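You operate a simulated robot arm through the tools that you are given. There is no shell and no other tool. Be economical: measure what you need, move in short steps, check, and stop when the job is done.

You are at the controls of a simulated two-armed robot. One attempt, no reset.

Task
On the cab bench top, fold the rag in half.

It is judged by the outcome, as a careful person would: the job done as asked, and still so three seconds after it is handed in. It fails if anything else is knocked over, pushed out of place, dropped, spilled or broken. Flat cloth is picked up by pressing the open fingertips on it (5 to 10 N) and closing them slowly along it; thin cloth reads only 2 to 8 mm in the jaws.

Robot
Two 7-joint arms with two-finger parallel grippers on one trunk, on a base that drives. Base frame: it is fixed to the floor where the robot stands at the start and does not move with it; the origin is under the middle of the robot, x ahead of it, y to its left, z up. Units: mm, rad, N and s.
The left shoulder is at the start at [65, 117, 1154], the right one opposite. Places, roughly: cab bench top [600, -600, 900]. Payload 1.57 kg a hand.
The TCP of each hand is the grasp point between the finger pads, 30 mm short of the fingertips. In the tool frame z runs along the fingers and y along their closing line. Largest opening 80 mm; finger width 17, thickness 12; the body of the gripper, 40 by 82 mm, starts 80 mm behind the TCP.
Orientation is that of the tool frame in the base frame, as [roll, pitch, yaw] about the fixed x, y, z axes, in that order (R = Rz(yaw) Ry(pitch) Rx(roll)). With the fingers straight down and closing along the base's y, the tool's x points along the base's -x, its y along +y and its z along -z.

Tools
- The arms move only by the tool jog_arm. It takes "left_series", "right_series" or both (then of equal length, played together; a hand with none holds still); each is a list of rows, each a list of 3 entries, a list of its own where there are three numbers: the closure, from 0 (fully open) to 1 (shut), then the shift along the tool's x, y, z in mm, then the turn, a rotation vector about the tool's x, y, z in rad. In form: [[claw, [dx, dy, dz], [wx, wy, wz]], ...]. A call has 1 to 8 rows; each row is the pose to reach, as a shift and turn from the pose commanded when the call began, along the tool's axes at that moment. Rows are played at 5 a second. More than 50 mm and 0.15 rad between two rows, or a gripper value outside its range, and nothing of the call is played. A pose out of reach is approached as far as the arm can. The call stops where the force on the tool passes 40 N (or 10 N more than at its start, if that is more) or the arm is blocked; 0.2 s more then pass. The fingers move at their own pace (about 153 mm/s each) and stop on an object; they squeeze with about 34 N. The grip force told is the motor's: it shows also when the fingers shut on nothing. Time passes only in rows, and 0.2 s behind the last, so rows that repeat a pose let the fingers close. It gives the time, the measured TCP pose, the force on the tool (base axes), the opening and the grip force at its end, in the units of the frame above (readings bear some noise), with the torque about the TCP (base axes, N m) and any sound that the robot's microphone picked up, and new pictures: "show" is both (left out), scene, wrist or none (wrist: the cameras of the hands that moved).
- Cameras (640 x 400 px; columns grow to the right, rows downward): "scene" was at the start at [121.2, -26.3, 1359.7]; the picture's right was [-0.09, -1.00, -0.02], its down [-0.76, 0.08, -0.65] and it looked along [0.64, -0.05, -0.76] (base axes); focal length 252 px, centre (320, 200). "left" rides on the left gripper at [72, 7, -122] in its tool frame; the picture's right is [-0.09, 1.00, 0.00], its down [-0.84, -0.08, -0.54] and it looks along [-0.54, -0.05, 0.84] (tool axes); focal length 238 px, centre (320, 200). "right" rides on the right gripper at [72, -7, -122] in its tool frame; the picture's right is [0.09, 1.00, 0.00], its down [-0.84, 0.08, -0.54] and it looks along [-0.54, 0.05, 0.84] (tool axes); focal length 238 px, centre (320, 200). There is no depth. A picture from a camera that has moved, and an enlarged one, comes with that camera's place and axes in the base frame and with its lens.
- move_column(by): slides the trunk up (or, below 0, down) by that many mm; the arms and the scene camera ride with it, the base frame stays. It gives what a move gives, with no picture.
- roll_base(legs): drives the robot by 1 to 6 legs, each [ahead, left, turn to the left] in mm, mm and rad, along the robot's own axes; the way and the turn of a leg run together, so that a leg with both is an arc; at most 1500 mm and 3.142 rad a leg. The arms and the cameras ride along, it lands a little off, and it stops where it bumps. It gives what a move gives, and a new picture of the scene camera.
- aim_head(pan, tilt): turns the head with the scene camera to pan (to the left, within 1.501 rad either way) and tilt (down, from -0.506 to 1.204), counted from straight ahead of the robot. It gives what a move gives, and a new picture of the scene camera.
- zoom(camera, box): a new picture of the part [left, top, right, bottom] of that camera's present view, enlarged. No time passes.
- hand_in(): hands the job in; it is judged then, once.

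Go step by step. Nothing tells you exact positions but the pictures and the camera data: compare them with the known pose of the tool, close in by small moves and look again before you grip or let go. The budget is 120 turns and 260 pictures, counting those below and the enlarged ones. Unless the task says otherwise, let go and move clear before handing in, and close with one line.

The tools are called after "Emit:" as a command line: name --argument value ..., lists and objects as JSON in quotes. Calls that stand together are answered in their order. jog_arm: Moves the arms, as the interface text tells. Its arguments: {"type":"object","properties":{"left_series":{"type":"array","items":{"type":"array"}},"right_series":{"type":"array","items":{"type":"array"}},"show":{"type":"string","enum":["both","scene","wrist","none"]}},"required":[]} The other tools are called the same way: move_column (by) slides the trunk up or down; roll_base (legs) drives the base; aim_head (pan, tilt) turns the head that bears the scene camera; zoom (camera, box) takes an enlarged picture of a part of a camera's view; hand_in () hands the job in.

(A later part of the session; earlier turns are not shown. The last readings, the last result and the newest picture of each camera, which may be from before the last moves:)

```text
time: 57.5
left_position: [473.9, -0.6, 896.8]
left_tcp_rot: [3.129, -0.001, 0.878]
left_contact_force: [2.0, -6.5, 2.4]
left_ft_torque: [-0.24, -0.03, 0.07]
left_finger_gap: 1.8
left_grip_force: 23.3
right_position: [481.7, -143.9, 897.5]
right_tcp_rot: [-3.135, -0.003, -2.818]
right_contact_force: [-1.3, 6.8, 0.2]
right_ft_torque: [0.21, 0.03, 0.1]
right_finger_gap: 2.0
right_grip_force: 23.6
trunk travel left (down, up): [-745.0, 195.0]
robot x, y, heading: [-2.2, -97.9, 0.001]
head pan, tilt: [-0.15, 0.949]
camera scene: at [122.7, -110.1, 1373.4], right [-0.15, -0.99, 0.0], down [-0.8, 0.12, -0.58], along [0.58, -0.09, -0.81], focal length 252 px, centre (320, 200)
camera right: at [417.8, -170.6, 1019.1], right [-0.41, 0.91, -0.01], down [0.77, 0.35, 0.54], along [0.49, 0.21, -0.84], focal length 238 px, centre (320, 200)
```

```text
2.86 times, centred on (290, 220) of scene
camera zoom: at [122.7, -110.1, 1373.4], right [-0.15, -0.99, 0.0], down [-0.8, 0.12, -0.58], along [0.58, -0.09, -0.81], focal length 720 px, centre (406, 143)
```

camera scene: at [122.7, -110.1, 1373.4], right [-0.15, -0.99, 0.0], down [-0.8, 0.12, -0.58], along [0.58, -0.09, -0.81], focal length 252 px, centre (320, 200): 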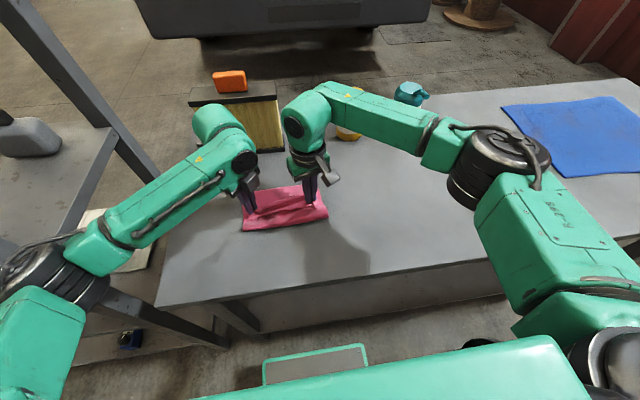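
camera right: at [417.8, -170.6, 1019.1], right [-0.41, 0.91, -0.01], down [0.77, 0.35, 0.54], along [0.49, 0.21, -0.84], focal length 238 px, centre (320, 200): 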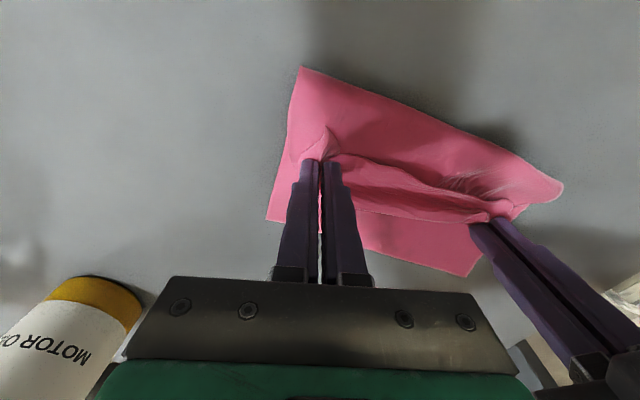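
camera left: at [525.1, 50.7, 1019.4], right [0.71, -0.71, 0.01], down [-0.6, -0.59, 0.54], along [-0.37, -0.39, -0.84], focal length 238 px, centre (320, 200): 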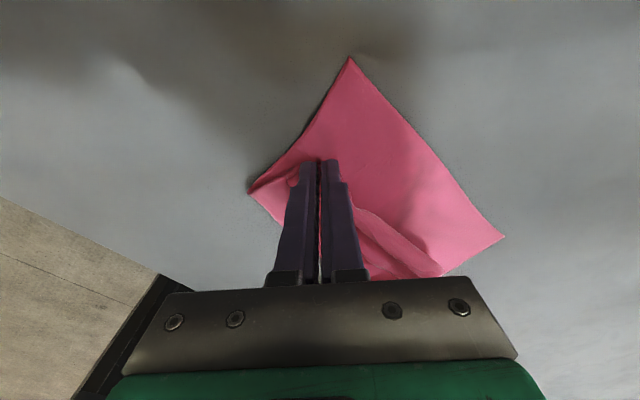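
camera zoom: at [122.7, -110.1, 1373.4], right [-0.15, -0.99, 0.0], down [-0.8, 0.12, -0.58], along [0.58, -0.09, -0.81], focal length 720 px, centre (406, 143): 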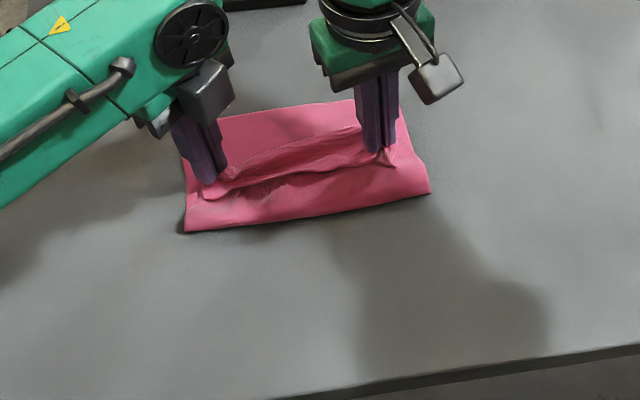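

The fold looks good. I ease both 12 mm further toward the far edge, lower to the cloth, open slowly and rise.

Emit:
jog_arm --left_series '[[1, [4, 4.6, 1], [0, 0, 0]], [1, [7.7, 9.2, 3], [0, 0, 0]], [0.85, [7.7, 9.2, 3], [0, 0, 0]], [0.7, [7.7, 9.2, 3], [0, 0, 0]], [0.55, [7.7, 9.2, 2], [0, 0, 0]], [0.55, [7.7, 9.2, -10], [0, 0, 0]], [0.55, [7.7, 9.2, -40], [0, 0, 0]], [0.55, [7.7, 9.2, -75], [0, 0, 0]]]' --right_series '[[1, [-6, -2, 1], [0, 0, 0]], [1, [-11.4, -3.8, 3], [0, 0, 0]], [0.85, [-11.4, -3.8, 3], [0, 0, 0]], [0.7, [-11.4, -3.8, 3], [0, 0, 0]], [0.55, [-11.4, -3.8, 2], [0, 0, 0]], [0.55, [-11.4, -3.8, -10], [0, 0, 0]], [0.55, [-11.4, -3.8, -40], [0, 0, 0]], [0.55, [-11.4, -3.8, -75], [0, 0, 0]]]'

Emit:
zoom --camera "scene" --box '[210, 150, 370, 290]'

```text
time: 59.3
left_position: [484.4, -1.2, 971.4]
left_tcp_rot: [3.129, -0.004, 0.875]
left_contact_force: [-0.8, 0.2, 0.4]
left_ft_torque: [-0.01, 0.01, 0.0]
left_finger_gap: 35.7
left_grip_force: 0.1
right_position: [496.1, -142.8, 970.8]
right_tcp_rot: [-3.133, -0.005, -2.817]
right_contact_force: [-0.2, -0.4, -1.0]
right_ft_torque: [-0.01, 0.01, -0.02]
right_finger_gap: 36.0
right_grip_force: 0.1
trunk travel left (down, up): [-745.0, 195.0]
robot x, y, heading: [-0.3, -99.0, 0.005]
head pan, tilt: [-0.15, 0.949]
camera scene: at [122.3, -110.0, 1373.4], right [-0.15, -0.99, 0.0], down [-0.8, 0.12, -0.58], along [0.58, -0.09, -0.81], focal length 252 px, centre (320, 200)
camera right: at [431.2, -170.4, 1093.5], right [-0.41, 0.91, -0.01], down [0.77, 0.35, 0.54], along [0.49, 0.21, -0.84], focal length 238 px, centre (320, 200)
camera left: at [534.9, 51.2, 1094.5], right [0.71, -0.71, 0.01], down [-0.6, -0.59, 0.54], along [-0.37, -0.39, -0.84], focal length 238 px, centre (320, 200)
```

scene: 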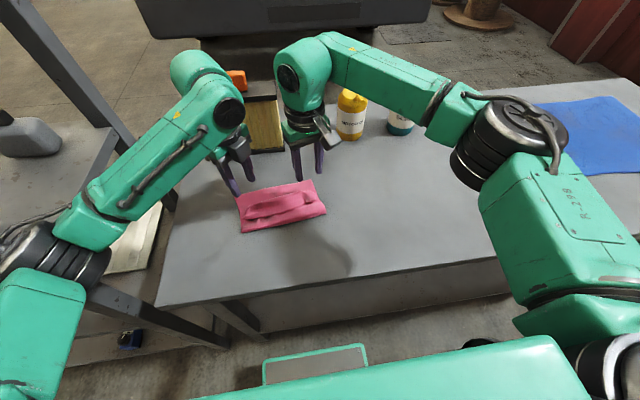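
right: 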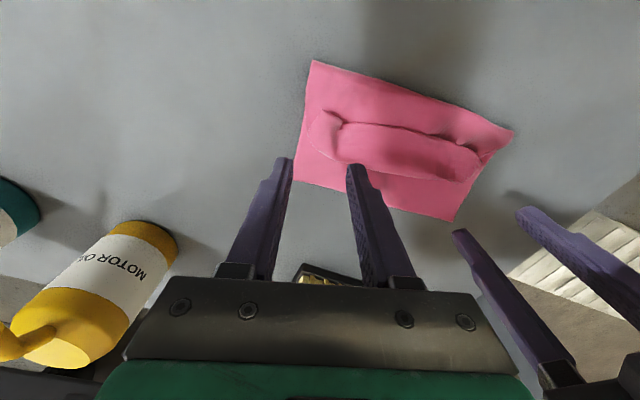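
left: 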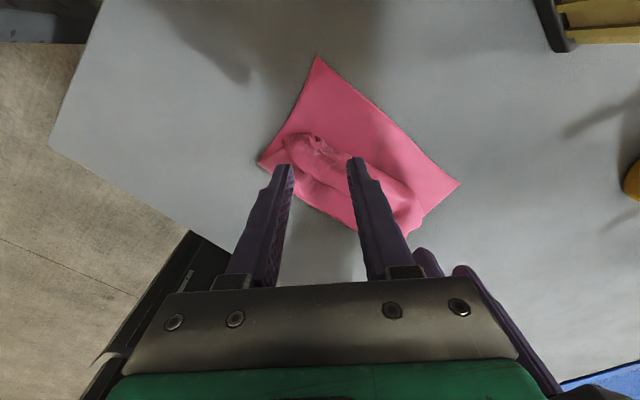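

```text
2.86 times, centred on (290, 220) of scene
camera zoom: at [122.3, -110.0, 1373.4], right [-0.15, -0.99, 0.0], down [-0.8, 0.12, -0.58], along [0.58, -0.09, -0.81], focal length 720 px, centre (406, 143)
```

zoom: 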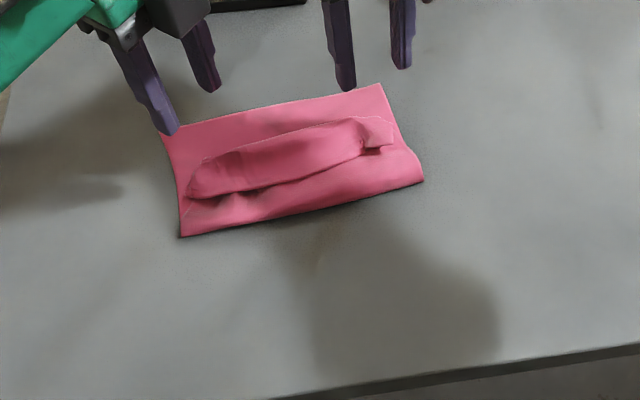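

The crease is close, but the gripped edge (hem) curls back on itself because my pinch ridges ran across the pull. A better grip is to pinch with the fingers closing along the near edge, flush with it. I turn the wrists to that orientation first.

Emit:
jog_arm --left_series '[[0.4, [0, 0, -4], [0, 0, -0.148]], [0.4, [0, 0, -8], [0, 0, -0.296]], [0.4, [0, 0, -8], [0, 0, -0.444]], [0.4, [0, 0, -8], [0, 0, -0.592]], [0.4, [0, 0, -8], [0, 0, -0.74]], [0.4, [0, 0, -8], [0, 0, -0.888]], [0.4, [0, 0, -8], [0, 0, -1.036]], [0.4, [0, 0, -8], [0, 0, -1.183]]]' --show "none"

Emit:
jog_arm --left_series '[[0.4, [0, 0, 0], [0, 0, -0.148]], [0.4, [0, 0, 0], [0, 0, -0.296]], [0.4, [0, 0, 0], [0, 0, -0.444]], [0.4, [0, 0, 0], [0, 0, -0.592]], [0.4, [0, 0, 0], [0, 0, -0.74]], [0.4, [0, 0, 0], [0, 0, -0.888]], [0.4, [0, 0, 0], [0, 0, -1.036]], [0.4, [0, 0, 0], [0, 0, -1.183]]]' --right_series '[[0.4, [0, 0, 0], [0, 0, 0.03]], [0.4, [0, 0, 0], [0, 0, 0.06]], [0.4, [0, 0, 0], [0, 0, 0.09]], [0.4, [0, 0, 0], [0, 0, 0.12]], [0.4, [0, 0, 0], [0, 0, 0.15]], [0.4, [0, 0, 0], [0, 0, 0.18]], [0.4, [0, 0, 0], [0, 0, 0.2]], [0.4, [0, 0, 0], [0, 0, 0.22]]]'

```text
time: 61.1
left_position: [485.2, 0.8, 980.8]
left_tcp_rot: [3.135, 0.009, 2.062]
left_contact_force: [1.3, -0.8, 0.0]
left_ft_torque: [0.01, 0.01, -0.04]
left_finger_gap: 48.0
left_grip_force: 0.2
right_position: [497.4, -142.5, 970.1]
right_tcp_rot: [-3.132, -0.005, -2.816]
right_contact_force: [-0.6, -0.5, 0.3]
right_ft_torque: [-0.01, 0.01, 0.0]
right_finger_gap: 35.9
right_grip_force: 0.1
trunk travel left (down, up): [-745.0, 195.0]
robot x, y, heading: [1.9, -100.6, -0.001]
head pan, tilt: [-0.15, 0.949]
```

```text
time: 62.9
left_position: [485.2, -0.8, 980.1]
left_tcp_rot: [-3.136, 0.012, -3.037]
left_contact_force: [-0.4, -0.4, 0.2]
left_ft_torque: [-0.05, 0.04, -0.01]
left_finger_gap: 47.7
left_grip_force: 0.0
right_position: [495.8, -143.0, 972.6]
right_tcp_rot: [-3.132, -0.002, -3.037]
right_contact_force: [-0.5, -0.8, -0.1]
right_ft_torque: [-0.03, 0.01, 0.03]
right_finger_gap: 48.2
right_grip_force: 0.1
trunk travel left (down, up): [-745.0, 195.0]
robot x, y, heading: [3.9, -99.5, 0.002]
head pan, tilt: [-0.15, 0.949]
camera scene: at [123.2, -110.1, 1373.4], right [-0.15, -0.99, 0.0], down [-0.8, 0.12, -0.58], along [0.58, -0.09, -0.81], focal length 252 px, centre (320, 200)
camera right: at [426.4, -155.3, 1094.0], right [-0.2, 0.98, -0.01], down [0.82, 0.17, 0.54], along [0.53, 0.1, -0.84], focal length 238 px, centre (320, 200)
camera left: at [412.7, -0.6, 1101.8], right [-0.01, 1.0, -0.01], down [0.83, 0.01, 0.55], along [0.55, 0.0, -0.83], focal length 238 px, centre (320, 200)
```

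scene: 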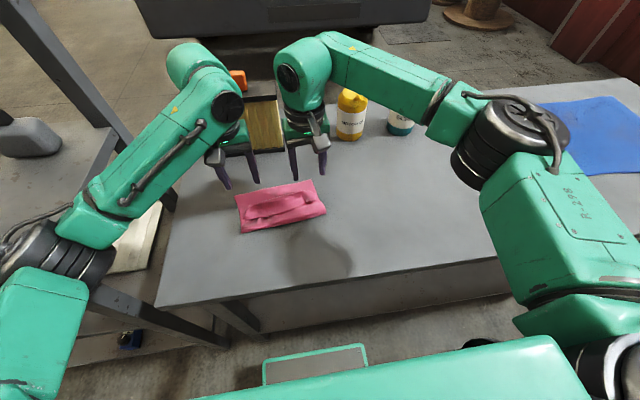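
right: 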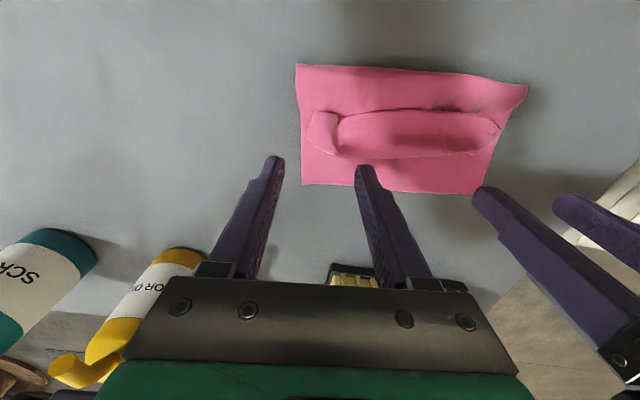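
left: 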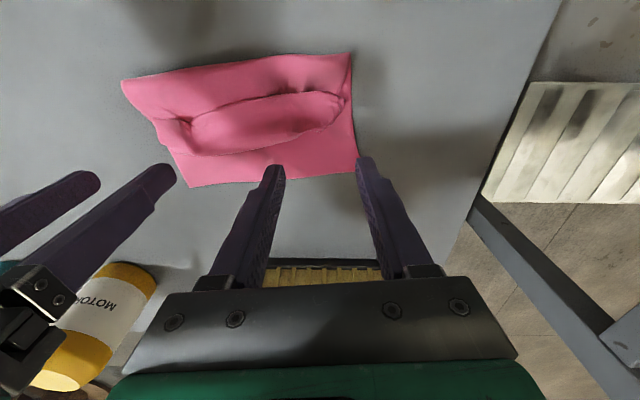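

Emit:
zoom --camera "left" --box '[110, 40, 370, 200]'

Emit:
zoom --camera "right" --box '[280, 50, 540, 210]'

```text
2.46 times, centred on (240, 120) of left
camera zoom: at [412.7, -0.6, 1101.8], right [-0.01, 1.0, -0.01], down [0.83, 0.01, 0.55], along [0.55, 0.0, -0.83], focal length 587 px, centre (517, 397)
```

zoom: 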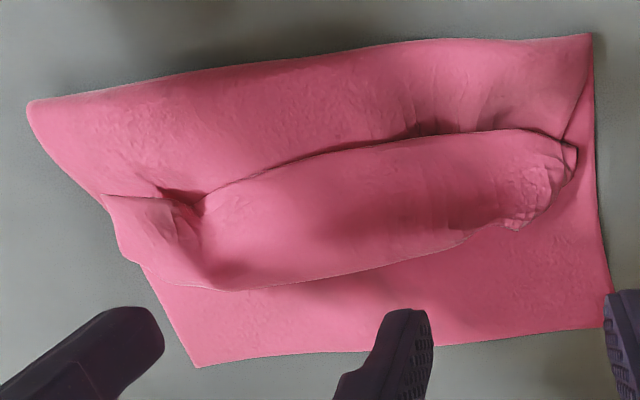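

```text
2.46 times, centred on (410, 130) of right
camera zoom: at [426.4, -155.3, 1094.0], right [-0.2, 0.98, -0.01], down [0.82, 0.17, 0.54], along [0.53, 0.1, -0.84], focal length 587 px, centre (98, 372)
```

zoom: 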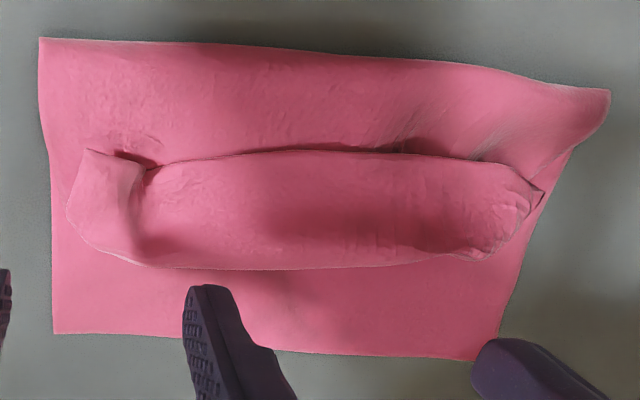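

I'll pick the curled hem at both ends, closing along the edge, unfold the rag once more, then regrip flush with the edge.

Emit:
jog_arm --left_series '[[0.5, [8, -1, 20], [0, 0, 0]], [0.55, [15.3, -2.5, 40], [0, 0, 0]], [0.55, [15.3, -2.5, 60], [0, 0, 0]], [0.55, [15.3, -2.5, 75], [0, 0, 0]], [0.55, [15.3, -2.5, 83], [0, 0, 0]]]' --right_series '[[0.5, [4, 6, 20], [0, 0, 0]], [0.55, [8.8, 11.9, 40], [0, 0, 0]], [0.55, [8.8, 11.9, 55], [0, 0, 0]], [0.55, [8.8, 11.9, 68], [0, 0, 0]], [0.55, [8.8, 11.9, 75], [0, 0, 0]]]' --show "wrist"

```text
time: 64.1
left_position: [470.1, -4.4, 894.4]
left_tcp_rot: [-3.134, 0.01, -3.041]
left_contact_force: [0.7, 0.3, 0.4]
left_ft_torque: [0.0, 0.01, 0.0]
left_finger_gap: 35.9
left_grip_force: 0.0
right_position: [486.2, -133.3, 896.1]
right_tcp_rot: [-3.132, -0.002, -3.037]
right_contact_force: [-0.3, -0.1, -0.2]
right_ft_torque: [0.02, 0.01, -0.04]
right_finger_gap: 36.0
right_grip_force: 0.0
trunk travel left (down, up): [-745.0, 195.0]
robot x, y, heading: [2.9, -101.5, 0.002]
head pan, tilt: [-0.15, 0.949]
camera right: at [416.1, -146.0, 1018.6], right [-0.2, 0.98, -0.01], down [0.82, 0.17, 0.54], along [0.53, 0.1, -0.84], focal length 238 px, centre (320, 200)
camera left: at [397.7, -5.2, 1017.8], right [-0.01, 1.0, -0.01], down [0.83, 0.01, 0.55], along [0.55, 0.0, -0.83], focal length 238 px, centre (320, 200)
```

right: 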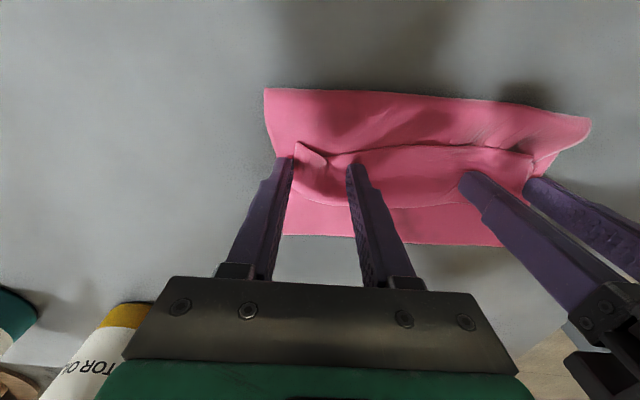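
left: 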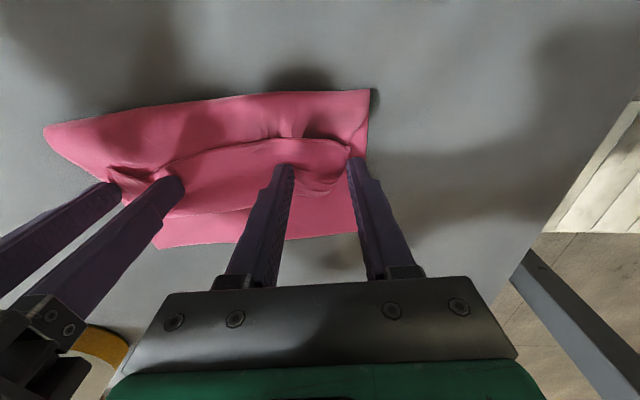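

Emit:
jog_arm --left_series '[[0.55, [0, 0, 1.5], [0, 0, 0]], [0.63, [0, 0, 1.5], [0, 0, 0]], [0.71, [0, 0, 1.5], [0, 0, 0]], [0.79, [0, 0, 1.5], [0, 0, 0]], [0.87, [0, 0, 1.5], [0, 0, 0]], [0.95, [0, 0, 1.5], [0, 0, 0]], [1, [0, 0, 1.5], [0, 0, 0]], [1, [0, 0, -20], [0, 0, 0]]]' --right_series '[[0.55, [0, 0, 3], [0, 0, 0]], [0.63, [0, 0, 3], [0, 0, 0]], [0.71, [0, 0, 3], [0, 0, 0]], [0.79, [0, 0, 3], [0, 0, 0]], [0.87, [0, 0, 3], [0, 0, 0]], [0.95, [0, 0, 3], [0, 0, 0]], [1, [0, 0, 3], [0, 0, 0]], [1, [0, 0, -20], [0, 0, 0]]]'

Emit:
zoom --camera "scene" --box '[210, 150, 370, 290]'

```text
time: 65.9
left_position: [471.1, -4.6, 916.1]
left_tcp_rot: [-3.134, 0.01, -3.039]
left_contact_force: [-0.7, -0.3, -0.2]
left_ft_torque: [0.03, 0.03, 0.04]
left_finger_gap: 3.8
left_grip_force: 24.8
right_position: [486.1, -134.5, 916.3]
right_tcp_rot: [-3.134, -0.001, -3.038]
right_contact_force: [-0.2, -0.3, 0.7]
right_ft_torque: [-0.01, 0.02, 0.0]
right_finger_gap: 0.2
right_grip_force: 21.5
trunk travel left (down, up): [-745.0, 195.0]
robot x, y, heading: [-0.7, -102.5, -0.001]
head pan, tilt: [-0.15, 0.949]
camera scene: at [122.6, -110.3, 1373.3], right [-0.15, -0.99, 0.0], down [-0.8, 0.12, -0.58], along [0.58, -0.09, -0.81], focal length 252 px, centre (320, 200)
camera right: at [416.3, -146.5, 1038.9], right [-0.2, 0.98, -0.01], down [0.82, 0.17, 0.54], along [0.53, 0.1, -0.84], focal length 238 px, centre (320, 200)
camera left: at [398.0, -5.2, 1038.0], right [-0.01, 1.0, -0.01], down [0.83, 0.01, 0.55], along [0.55, 0.0, -0.83], focal length 238 px, centre (320, 200)
```

scene: 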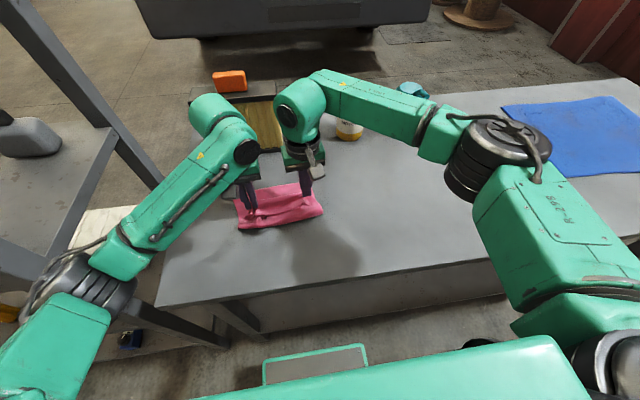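
right: 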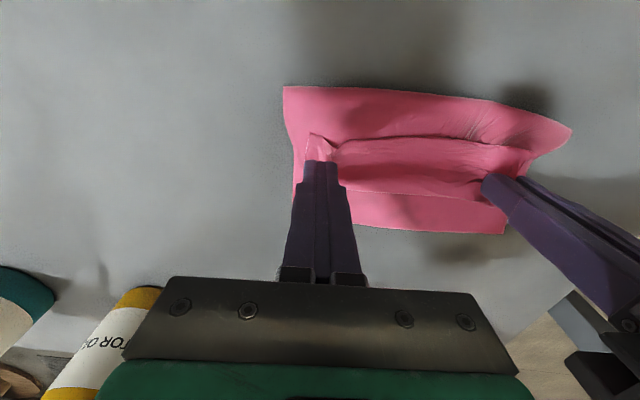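
left: 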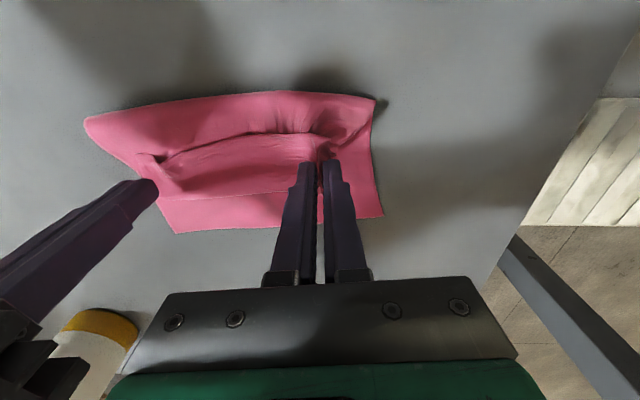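

```text
2.86 times, centred on (290, 220) of scene
camera zoom: at [122.6, -110.3, 1373.3], right [-0.15, -0.99, 0.0], down [-0.8, 0.12, -0.58], along [0.58, -0.09, -0.81], focal length 720 px, centre (406, 143)
```

zoom: 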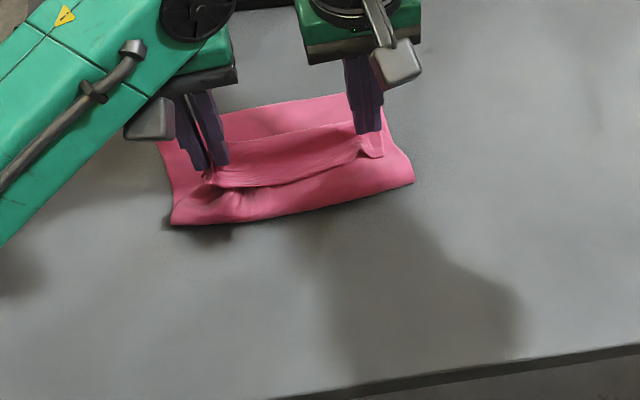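

Left holds (3.8 mm) but the right missed. I retry the right with a wider opening and firmer press.

Emit:
jog_arm --right_series '[[0.6, [0, 0, 0], [0, 0, 0]], [0.45, [2, 2, 10], [0, 0, 0]], [0.45, [2, 2, 20], [0, 0, 0]], [0.45, [2, 2, 24], [0, 0, 0]], [0.45, [2, 2, 24], [0, 0, 0]]]' --show "wrist"

```text
time: 67.1
left_position: [470.2, -4.6, 917.1]
left_tcp_rot: [-3.136, 0.012, -3.04]
left_contact_force: [0.3, 0.6, 0.3]
left_ft_torque: [-0.05, 0.03, 0.01]
left_finger_gap: 3.9
left_grip_force: 24.9
right_position: [483.4, -133.3, 893.0]
right_tcp_rot: [-3.134, -0.003, -3.037]
right_contact_force: [0.2, -0.1, 2.7]
right_ft_torque: [0.06, -0.01, 0.0]
right_finger_gap: 44.1
right_grip_force: 0.0
trunk travel left (down, up): [-745.0, 195.0]
robot x, y, heading: [1.2, -98.8, -0.003]
head pan, tilt: [-0.15, 0.949]
camera right: at [414.0, -145.0, 1015.4], right [-0.2, 0.98, -0.01], down [0.82, 0.17, 0.54], along [0.53, 0.1, -0.84], focal length 238 px, centre (320, 200)
```

right: 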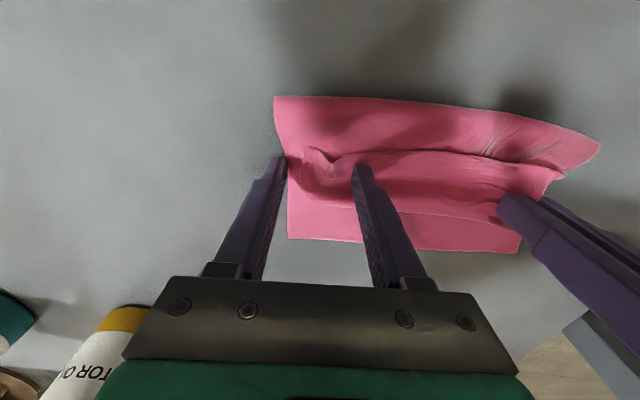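

Emit:
jog_arm --right_series '[[0.45, [0, 9, -3], [0, 0, 0]], [0.45, [0, 9, 1], [0, 0, 0]], [0.55, [0, 9, 1], [0, 0, 0]], [0.65, [0, 9, 1], [0, 0, 0]], [0.75, [0, 9, 1], [0, 0, 0]], [0.85, [0, 9, 1], [0, 0, 0]], [1, [0, 9, 1], [0, 0, 0]], [1, [0, 9, 0], [0, 0, 0]]]' --show "wrist"

```text
time: 68.9
left_position: [471.1, -6.1, 915.6]
left_tcp_rot: [-3.131, 0.01, -3.041]
left_contact_force: [3.1, -10.2, -2.0]
left_ft_torque: [-0.31, -0.12, 0.11]
left_finger_gap: 4.2
left_grip_force: 24.5
right_position: [481.5, -123.5, 893.1]
right_tcp_rot: [-3.136, -0.002, -3.036]
right_contact_force: [-2.6, 10.2, 4.1]
right_ft_torque: [0.37, 0.09, 0.06]
right_finger_gap: 3.5
right_grip_force: 24.3
trunk travel left (down, up): [-745.0, 195.0]
robot x, y, heading: [1.7, -103.8, 0.001]
head pan, tilt: [-0.15, 0.949]
camera right: at [412.1, -134.6, 1015.0], right [-0.2, 0.98, -0.01], down [0.82, 0.17, 0.54], along [0.53, 0.1, -0.84], focal length 238 px, centre (320, 200)
```

right: 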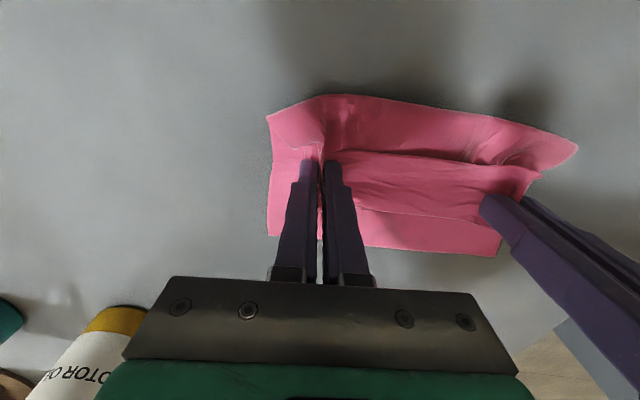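

Both hold now. I lift and draw the hem back toward me to unfold.

Emit:
jog_arm --left_series '[[1, [8, -4, -15], [0, 0, 0]], [1, [16.5, -4, -34], [0, 0, 0]], [1, [46.6, -4, -44], [0, 0, 0]], [1, [81.8, -4, -34], [0, 0, 0]], [1, [112, -4, -14], [0, 0, 0]], [1, [132, -4, 6], [0, 0, 0]], [1, [142, -4, 15], [0, 0, 0]], [1, [142, -4, 15], [0, 0, 0]]]' --right_series '[[1, [8, 0, -30], [0, 0, 0]], [1, [16.5, 0, -57], [0, 0, 0]], [1, [46.6, 0, -67], [0, 0, 0]], [1, [81.8, 0, -57], [0, 0, 0]], [1, [112, 0, -37], [0, 0, 0]], [1, [132, 0, -17], [0, 0, 0]], [1, [142, 0, -8], [0, 0, 0]], [1, [142, 0, -8], [0, 0, 0]]]'

Emit:
zoom --camera "scene" --box '[210, 150, 370, 290]'

```text
time: 70.7
left_position: [330.6, -22.2, 899.0]
left_tcp_rot: [-3.135, 0.012, -3.041]
left_contact_force: [-0.1, -2.8, -0.1]
left_ft_torque: [-0.12, -0.04, 0.01]
left_finger_gap: 3.7
left_grip_force: 24.2
right_position: [339.9, -138.4, 901.4]
right_tcp_rot: [-3.134, -0.005, -3.037]
right_contact_force: [0.0, 2.3, -0.2]
right_ft_torque: [0.05, 0.01, 0.03]
right_finger_gap: 3.4
right_grip_force: 24.0
trunk travel left (down, up): [-745.0, 195.0]
robot x, y, heading: [2.6, -101.1, -0.002]
head pan, tilt: [-0.15, 0.949]
camera scene: at [123.3, -110.1, 1373.4], right [-0.15, -0.99, 0.0], down [-0.8, 0.12, -0.58], along [0.58, -0.09, -0.81], focal length 252 px, centre (320, 200)
camera right: at [271.1, -150.9, 1022.6], right [-0.2, 0.98, -0.01], down [0.82, 0.17, 0.54], along [0.53, 0.1, -0.84], focal length 238 px, centre (320, 200)
camera left: at [258.1, -23.0, 1021.2], right [-0.01, 1.0, -0.01], down [0.83, 0.01, 0.55], along [0.55, 0.0, -0.83], focal length 238 px, centre (320, 200)
```

scene: 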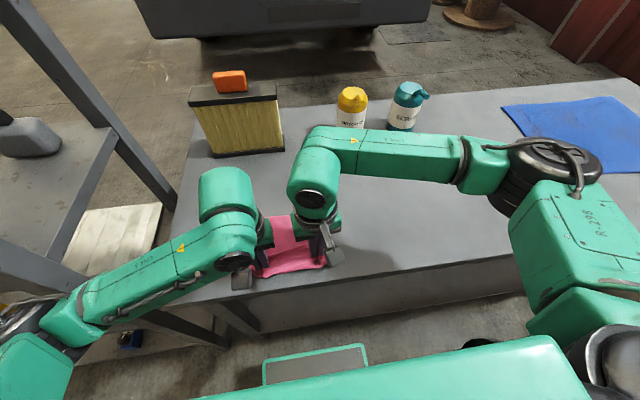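
right: 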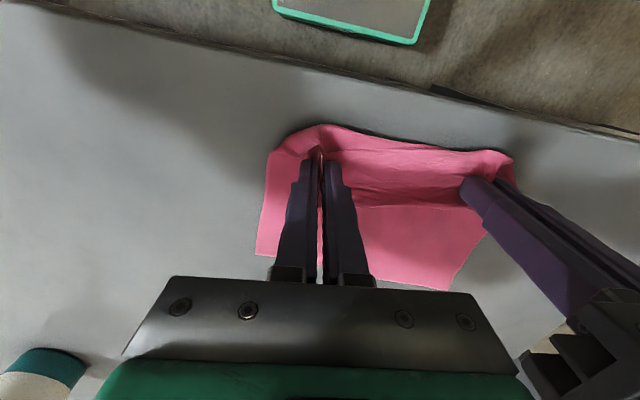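
left: 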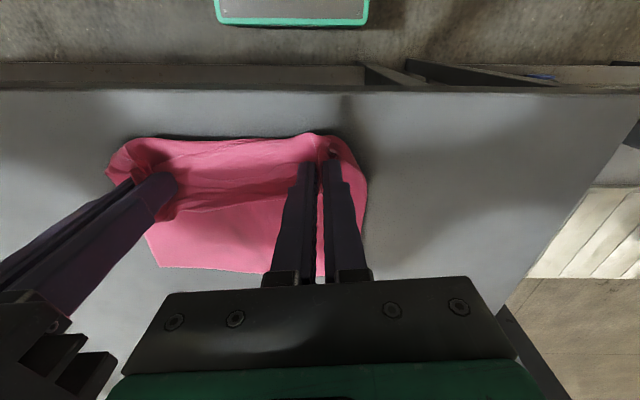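

```text
2.86 times, centred on (290, 220) of scene
camera zoom: at [123.3, -110.1, 1373.4], right [-0.15, -0.99, 0.0], down [-0.8, 0.12, -0.58], along [0.58, -0.09, -0.81], focal length 720 px, centre (406, 143)
```

zoom: 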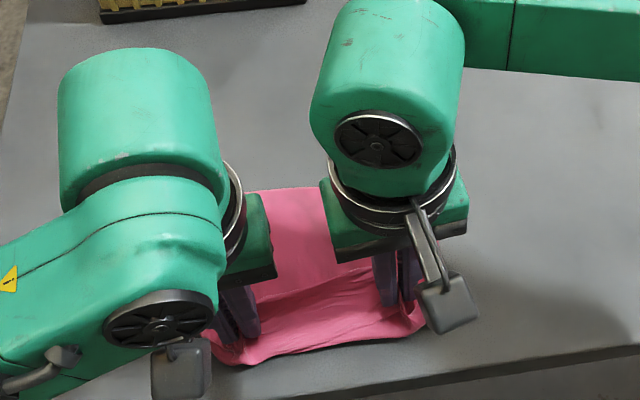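

The whole folded rag came along, so the pinch took all layers. I set it down, let go and look at its state.

Emit:
jog_arm --left_series '[[1, [0, 0, 4], [0, 0, 0]], [0.8, [0, 0, 4], [0, 0, 0]], [0.55, [0, 0, 4], [0, 0, 0]], [0.4, [0, 0, 0], [0, 0, 0]], [0.4, [0, 0, -30], [0, 0, 0]], [0.4, [0, 0, -70], [0, 0, 0]], [0.4, [-40, 30, -90], [0, 0, 0]], [0.4, [-80, 60, -90], [0, 0, 0]]]' --right_series '[[1, [0, 0, 5], [0, 0, 0]], [0.8, [0, 0, 5], [0, 0, 0]], [0.55, [0, 0, 5], [0, 0, 0]], [0.4, [0, 0, 0], [0, 0, 0]], [0.4, [0, 0, -30], [0, 0, 0]], [0.4, [0, 0, -70], [0, 0, 0]], [0.4, [-40, -30, -90], [0, 0, 0]], [0.4, [-80, -60, -90], [0, 0, 0]]]'

Emit:
zoom --camera "scene" --box '[230, 170, 390, 310]'

```text
refused: row 7 steps farther than a row can; nothing moved
```

```text
2.86 times, centred on (310, 240) of scene
camera zoom: at [123.3, -110.1, 1373.4], right [-0.15, -0.99, 0.0], down [-0.8, 0.12, -0.58], along [0.58, -0.09, -0.81], focal length 720 px, centre (349, 86)
```

zoom: 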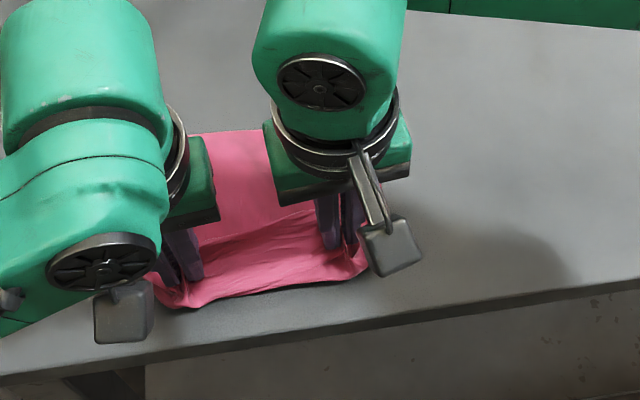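

Emit:
jog_arm --left_series '[[1, [0, 0, 4], [0, 0, 0]], [0.8, [0, 0, 4], [0, 0, 0]], [0.55, [0, 0, 4], [0, 0, 0]], [0.4, [0, 0, 0], [0, 0, 0]], [0.4, [0, 0, -30], [0, 0, 0]], [0.4, [0, 0, -70], [0, 0, 0]], [0.4, [-30, 20, -95], [0, 0, 0]], [0.4, [-60, 50, -100], [0, 0, 0]]]' --right_series '[[1, [0, 0, 5], [0, 0, 0]], [0.8, [0, 0, 5], [0, 0, 0]], [0.55, [0, 0, 5], [0, 0, 0]], [0.4, [0, 0, 0], [0, 0, 0]], [0.4, [0, 0, -30], [0, 0, 0]], [0.4, [0, 0, -70], [0, 0, 0]], [0.4, [-30, -20, -95], [0, 0, 0]], [0.4, [-60, -50, -100], [0, 0, 0]]]'

Emit:
zoom --camera "scene" --box '[230, 170, 390, 310]'

```text
time: 72.5
left_position: [382.8, 33.9, 1001.0]
left_tcp_rot: [-3.135, 0.009, -3.041]
left_contact_force: [-0.2, 0.3, 0.6]
left_ft_torque: [0.0, -0.03, 0.01]
left_finger_gap: 48.1
left_grip_force: 0.1
right_position: [406.6, -178.1, 1001.6]
right_tcp_rot: [-3.131, -0.004, -3.035]
right_contact_force: [0.1, -0.3, -0.2]
right_ft_torque: [0.0, 0.0, -0.01]
right_finger_gap: 47.9
right_grip_force: 0.1
trunk travel left (down, up): [-745.0, 195.0]
robot x, y, heading: [3.2, -100.8, -0.0]
head pan, tilt: [-0.15, 0.949]
camera scene: at [124.2, -110.1, 1373.3], right [-0.15, -0.99, 0.0], down [-0.8, 0.12, -0.58], along [0.57, -0.09, -0.81], focal length 252 px, centre (320, 200)
camera right: at [336.5, -191.7, 1123.2], right [-0.2, 0.98, -0.01], down [0.83, 0.17, 0.54], along [0.53, 0.1, -0.84], focal length 238 px, centre (320, 200)
camera left: at [311.5, 33.2, 1123.6], right [-0.01, 1.0, -0.01], down [0.83, 0.01, 0.55], along [0.55, 0.0, -0.83], focal length 238 px, centre (320, 200)
```

scene: 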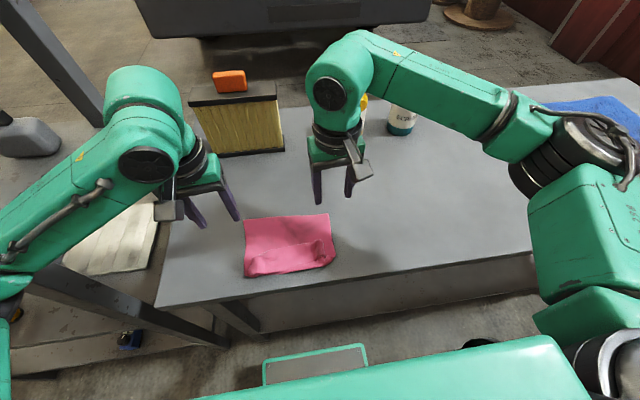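
right: 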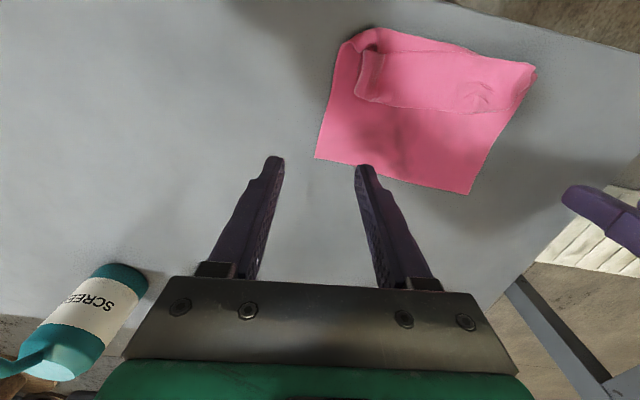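
left: 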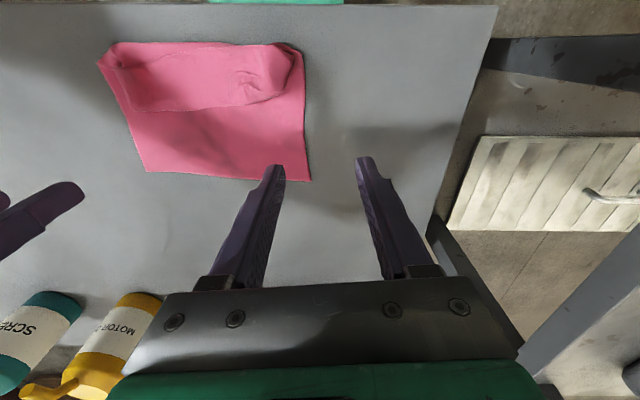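

```text
2.86 times, centred on (310, 240) of scene
camera zoom: at [124.2, -110.1, 1373.3], right [-0.15, -0.99, 0.0], down [-0.8, 0.12, -0.58], along [0.57, -0.09, -0.81], focal length 720 px, centre (349, 86)
```

zoom: 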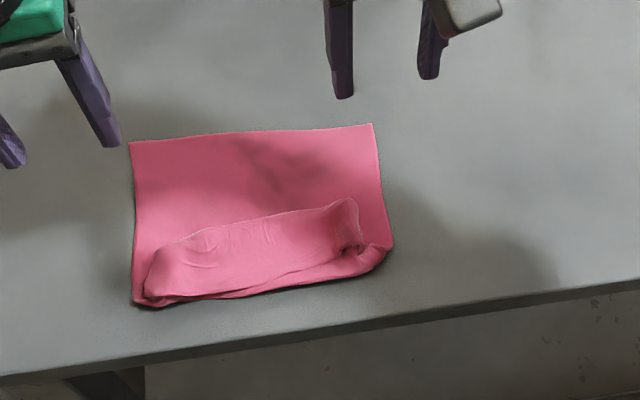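

Helpful: the rag now lies with the lower layer about 130 mm deep (x 318–455), i.e. the crease is right, and the free edge lies curled back near x ≈ 325 on top. I look closer to pick that free flap alone.

Emit:
zoom --camera "left" --box '[80, 25, 340, 187]'

Emit:
zoom --camera "right" --box '[300, 10, 560, 172]'

Emit:
zoom --camera "scene" --box '[240, 205, 340, 285]'

```text
2.46 times, centred on (210, 106) of left
camera zoom: at [311.5, 33.2, 1123.6], right [-0.01, 1.0, -0.01], down [0.83, 0.01, 0.55], along [0.55, 0.0, -0.83], focal length 587 px, centre (591, 431)
```

zoom: 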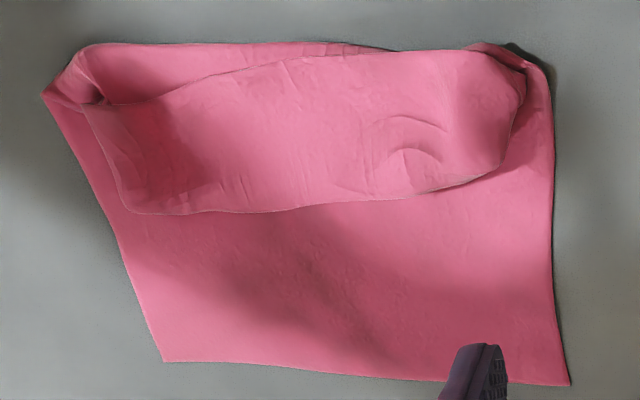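

```text
2.46 times, centred on (430, 91) of right
camera zoom: at [336.5, -191.7, 1123.2], right [-0.2, 0.98, -0.01], down [0.83, 0.17, 0.54], along [0.53, 0.1, -0.84], focal length 587 px, centre (49, 468)
```

zoom: 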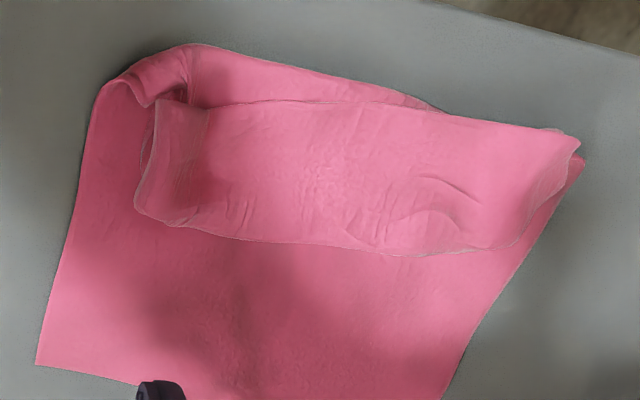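

```text
5.00 times, centred on (290, 245) of scene
camera zoom: at [124.2, -110.1, 1373.3], right [-0.15, -0.99, 0.0], down [-0.8, 0.12, -0.58], along [0.57, -0.09, -0.81], focal length 1259 px, centre (470, -25)
```

zoom: 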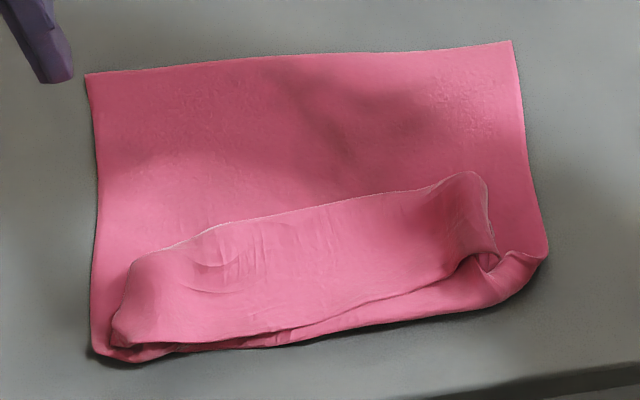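

The free flap lies over x ≈ 325–371, lofted. I'll try a very light pinch on it, with the tips held just above the layers below, so only the flap is taken.

Emit:
jog_arm --left_series '[[0.5, [20, -25, 20], [0, 0, 0]], [0.55, [40, -55, 40], [0, 0, 0]], [0.55, [49, -66, 70], [0, 0, 0]], [0.55, [49, -66, 90], [0, 0, 0]], [0.55, [49, -66, 100], [0, 0, 0]]]' --right_series '[[0.5, [25, 20, 20], [0, 0, 0]], [0.55, [45, 38, 40], [0, 0, 0]], [0.55, [57, 49, 70], [0, 0, 0]], [0.55, [57, 49, 90], [0, 0, 0]], [0.55, [57, 49, 100], [0, 0, 0]]]'

```text
time: 73.7
left_position: [341.6, -38.5, 900.2]
left_tcp_rot: [-3.135, 0.012, -3.04]
left_contact_force: [-0.5, 0.6, 2.9]
left_ft_torque: [0.07, -0.01, 0.0]
left_finger_gap: 36.1
left_grip_force: 0.1
right_position: [343.8, -138.8, 902.3]
right_tcp_rot: [-3.132, -0.002, -3.037]
right_contact_force: [-0.2, -0.5, -0.2]
right_ft_torque: [-0.01, 0.02, 0.04]
right_finger_gap: 36.0
right_grip_force: 0.2
trunk travel left (down, up): [-745.0, 195.0]
robot x, y, heading: [0.7, -102.1, 0.002]
head pan, tilt: [-0.15, 0.949]
camera scene: at [122.6, -110.2, 1373.5], right [-0.15, -0.99, 0.0], down [-0.8, 0.12, -0.58], along [0.58, -0.09, -0.81], focal length 252 px, centre (320, 200)
camera right: at [274.2, -151.2, 1023.9], right [-0.2, 0.98, -0.01], down [0.82, 0.17, 0.54], along [0.53, 0.1, -0.84], focal length 238 px, centre (320, 200)
camera left: at [269.1, -39.2, 1022.0], right [-0.01, 1.0, -0.01], down [0.83, 0.01, 0.55], along [0.55, 0.0, -0.83], focal length 238 px, centre (320, 200)
```

scene: 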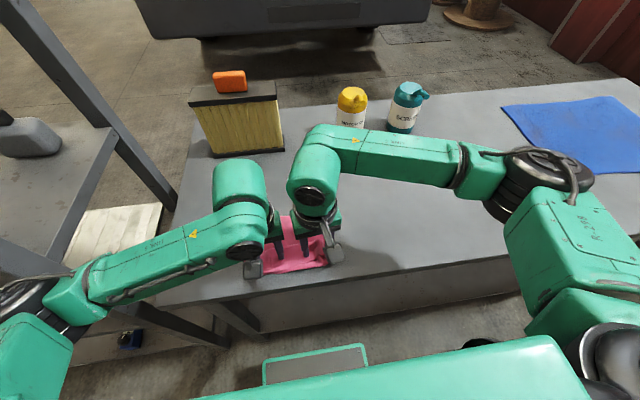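
right: 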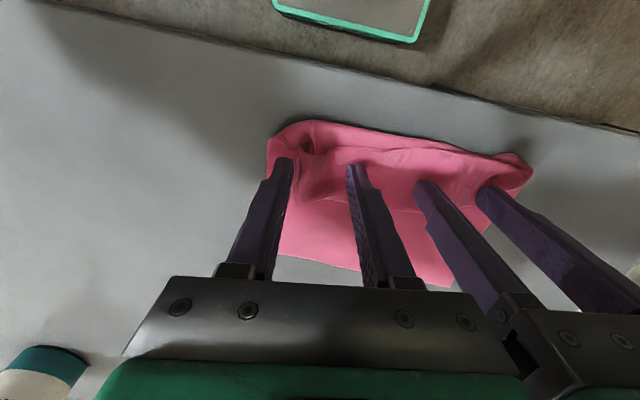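
left: 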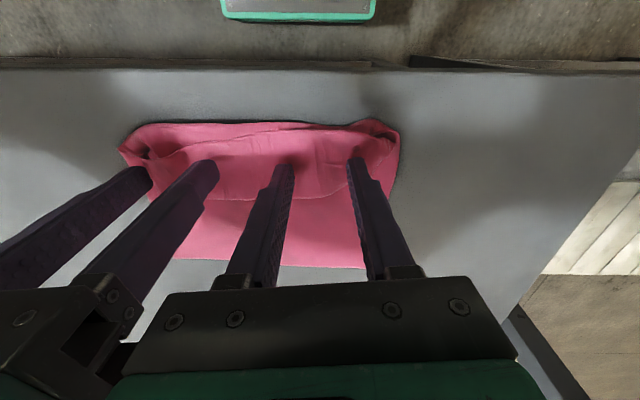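

Light contact on the left; I lower the right a little and close both.

Emit:
jog_arm --left_series '[[0.55, [0, 0, 0], [0, 0, 0]], [0.63, [0, 0, 0], [0, 0, 0]], [0.71, [0, 0, 0], [0, 0, 0]], [0.79, [0, 0, 0], [0, 0, 0]], [0.87, [0, 0, 0], [0, 0, 0]], [0.95, [0, 0, 0], [0, 0, 0]], [1, [0, 0, 0], [0, 0, 0]], [1, [0, 0, -15], [0, 0, 0]]]' --right_series '[[0.55, [0, 0, 3], [0, 0, 0]], [0.63, [0, 0, 4], [0, 0, 0]], [0.71, [0, 0, 4], [0, 0, 0]], [0.79, [0, 0, 4], [0, 0, 0]], [0.87, [0, 0, 4], [0, 0, 0]], [0.95, [0, 0, 4], [0, 0, 0]], [1, [0, 0, 4], [0, 0, 0]], [1, [0, 0, -11], [0, 0, 0]]]' --show "wrist"

```text
time: 75.5
left_position: [341.8, -36.4, 914.0]
left_tcp_rot: [-3.132, 0.01, -3.041]
left_contact_force: [1.6, -11.5, 0.0]
left_ft_torque: [-0.43, -0.06, 0.04]
left_finger_gap: 4.0
left_grip_force: 24.5
right_position: [343.6, -138.6, 911.9]
right_tcp_rot: [-3.135, -0.002, -3.036]
right_contact_force: [-1.7, 11.2, 0.0]
right_ft_torque: [0.36, 0.0, 0.1]
right_finger_gap: 3.0
right_grip_force: 24.5
trunk travel left (down, up): [-745.0, 195.0]
robot x, y, heading: [3.3, -100.7, 0.005]
head pan, tilt: [-0.15, 0.949]
camera right: at [273.3, -150.6, 1034.1], right [-0.2, 0.98, -0.01], down [0.82, 0.17, 0.54], along [0.53, 0.1, -0.84], focal length 238 px, centre (320, 200)
camera left: at [269.6, -38.0, 1036.5], right [-0.01, 1.0, -0.01], down [0.83, 0.01, 0.55], along [0.55, 0.0, -0.83], focal length 238 px, centre (320, 200)
```

right: 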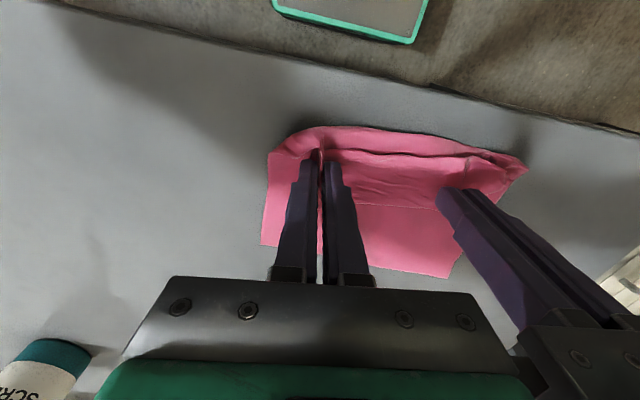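
left: 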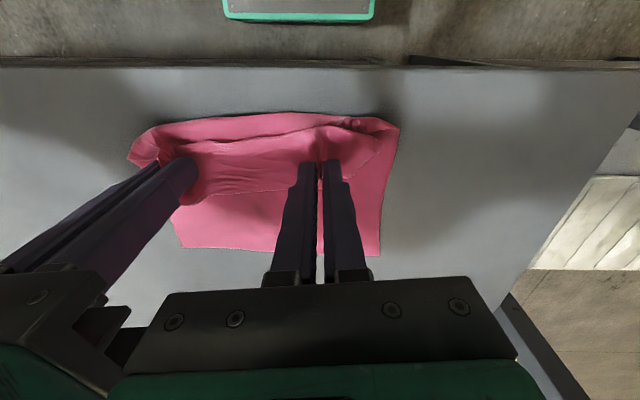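

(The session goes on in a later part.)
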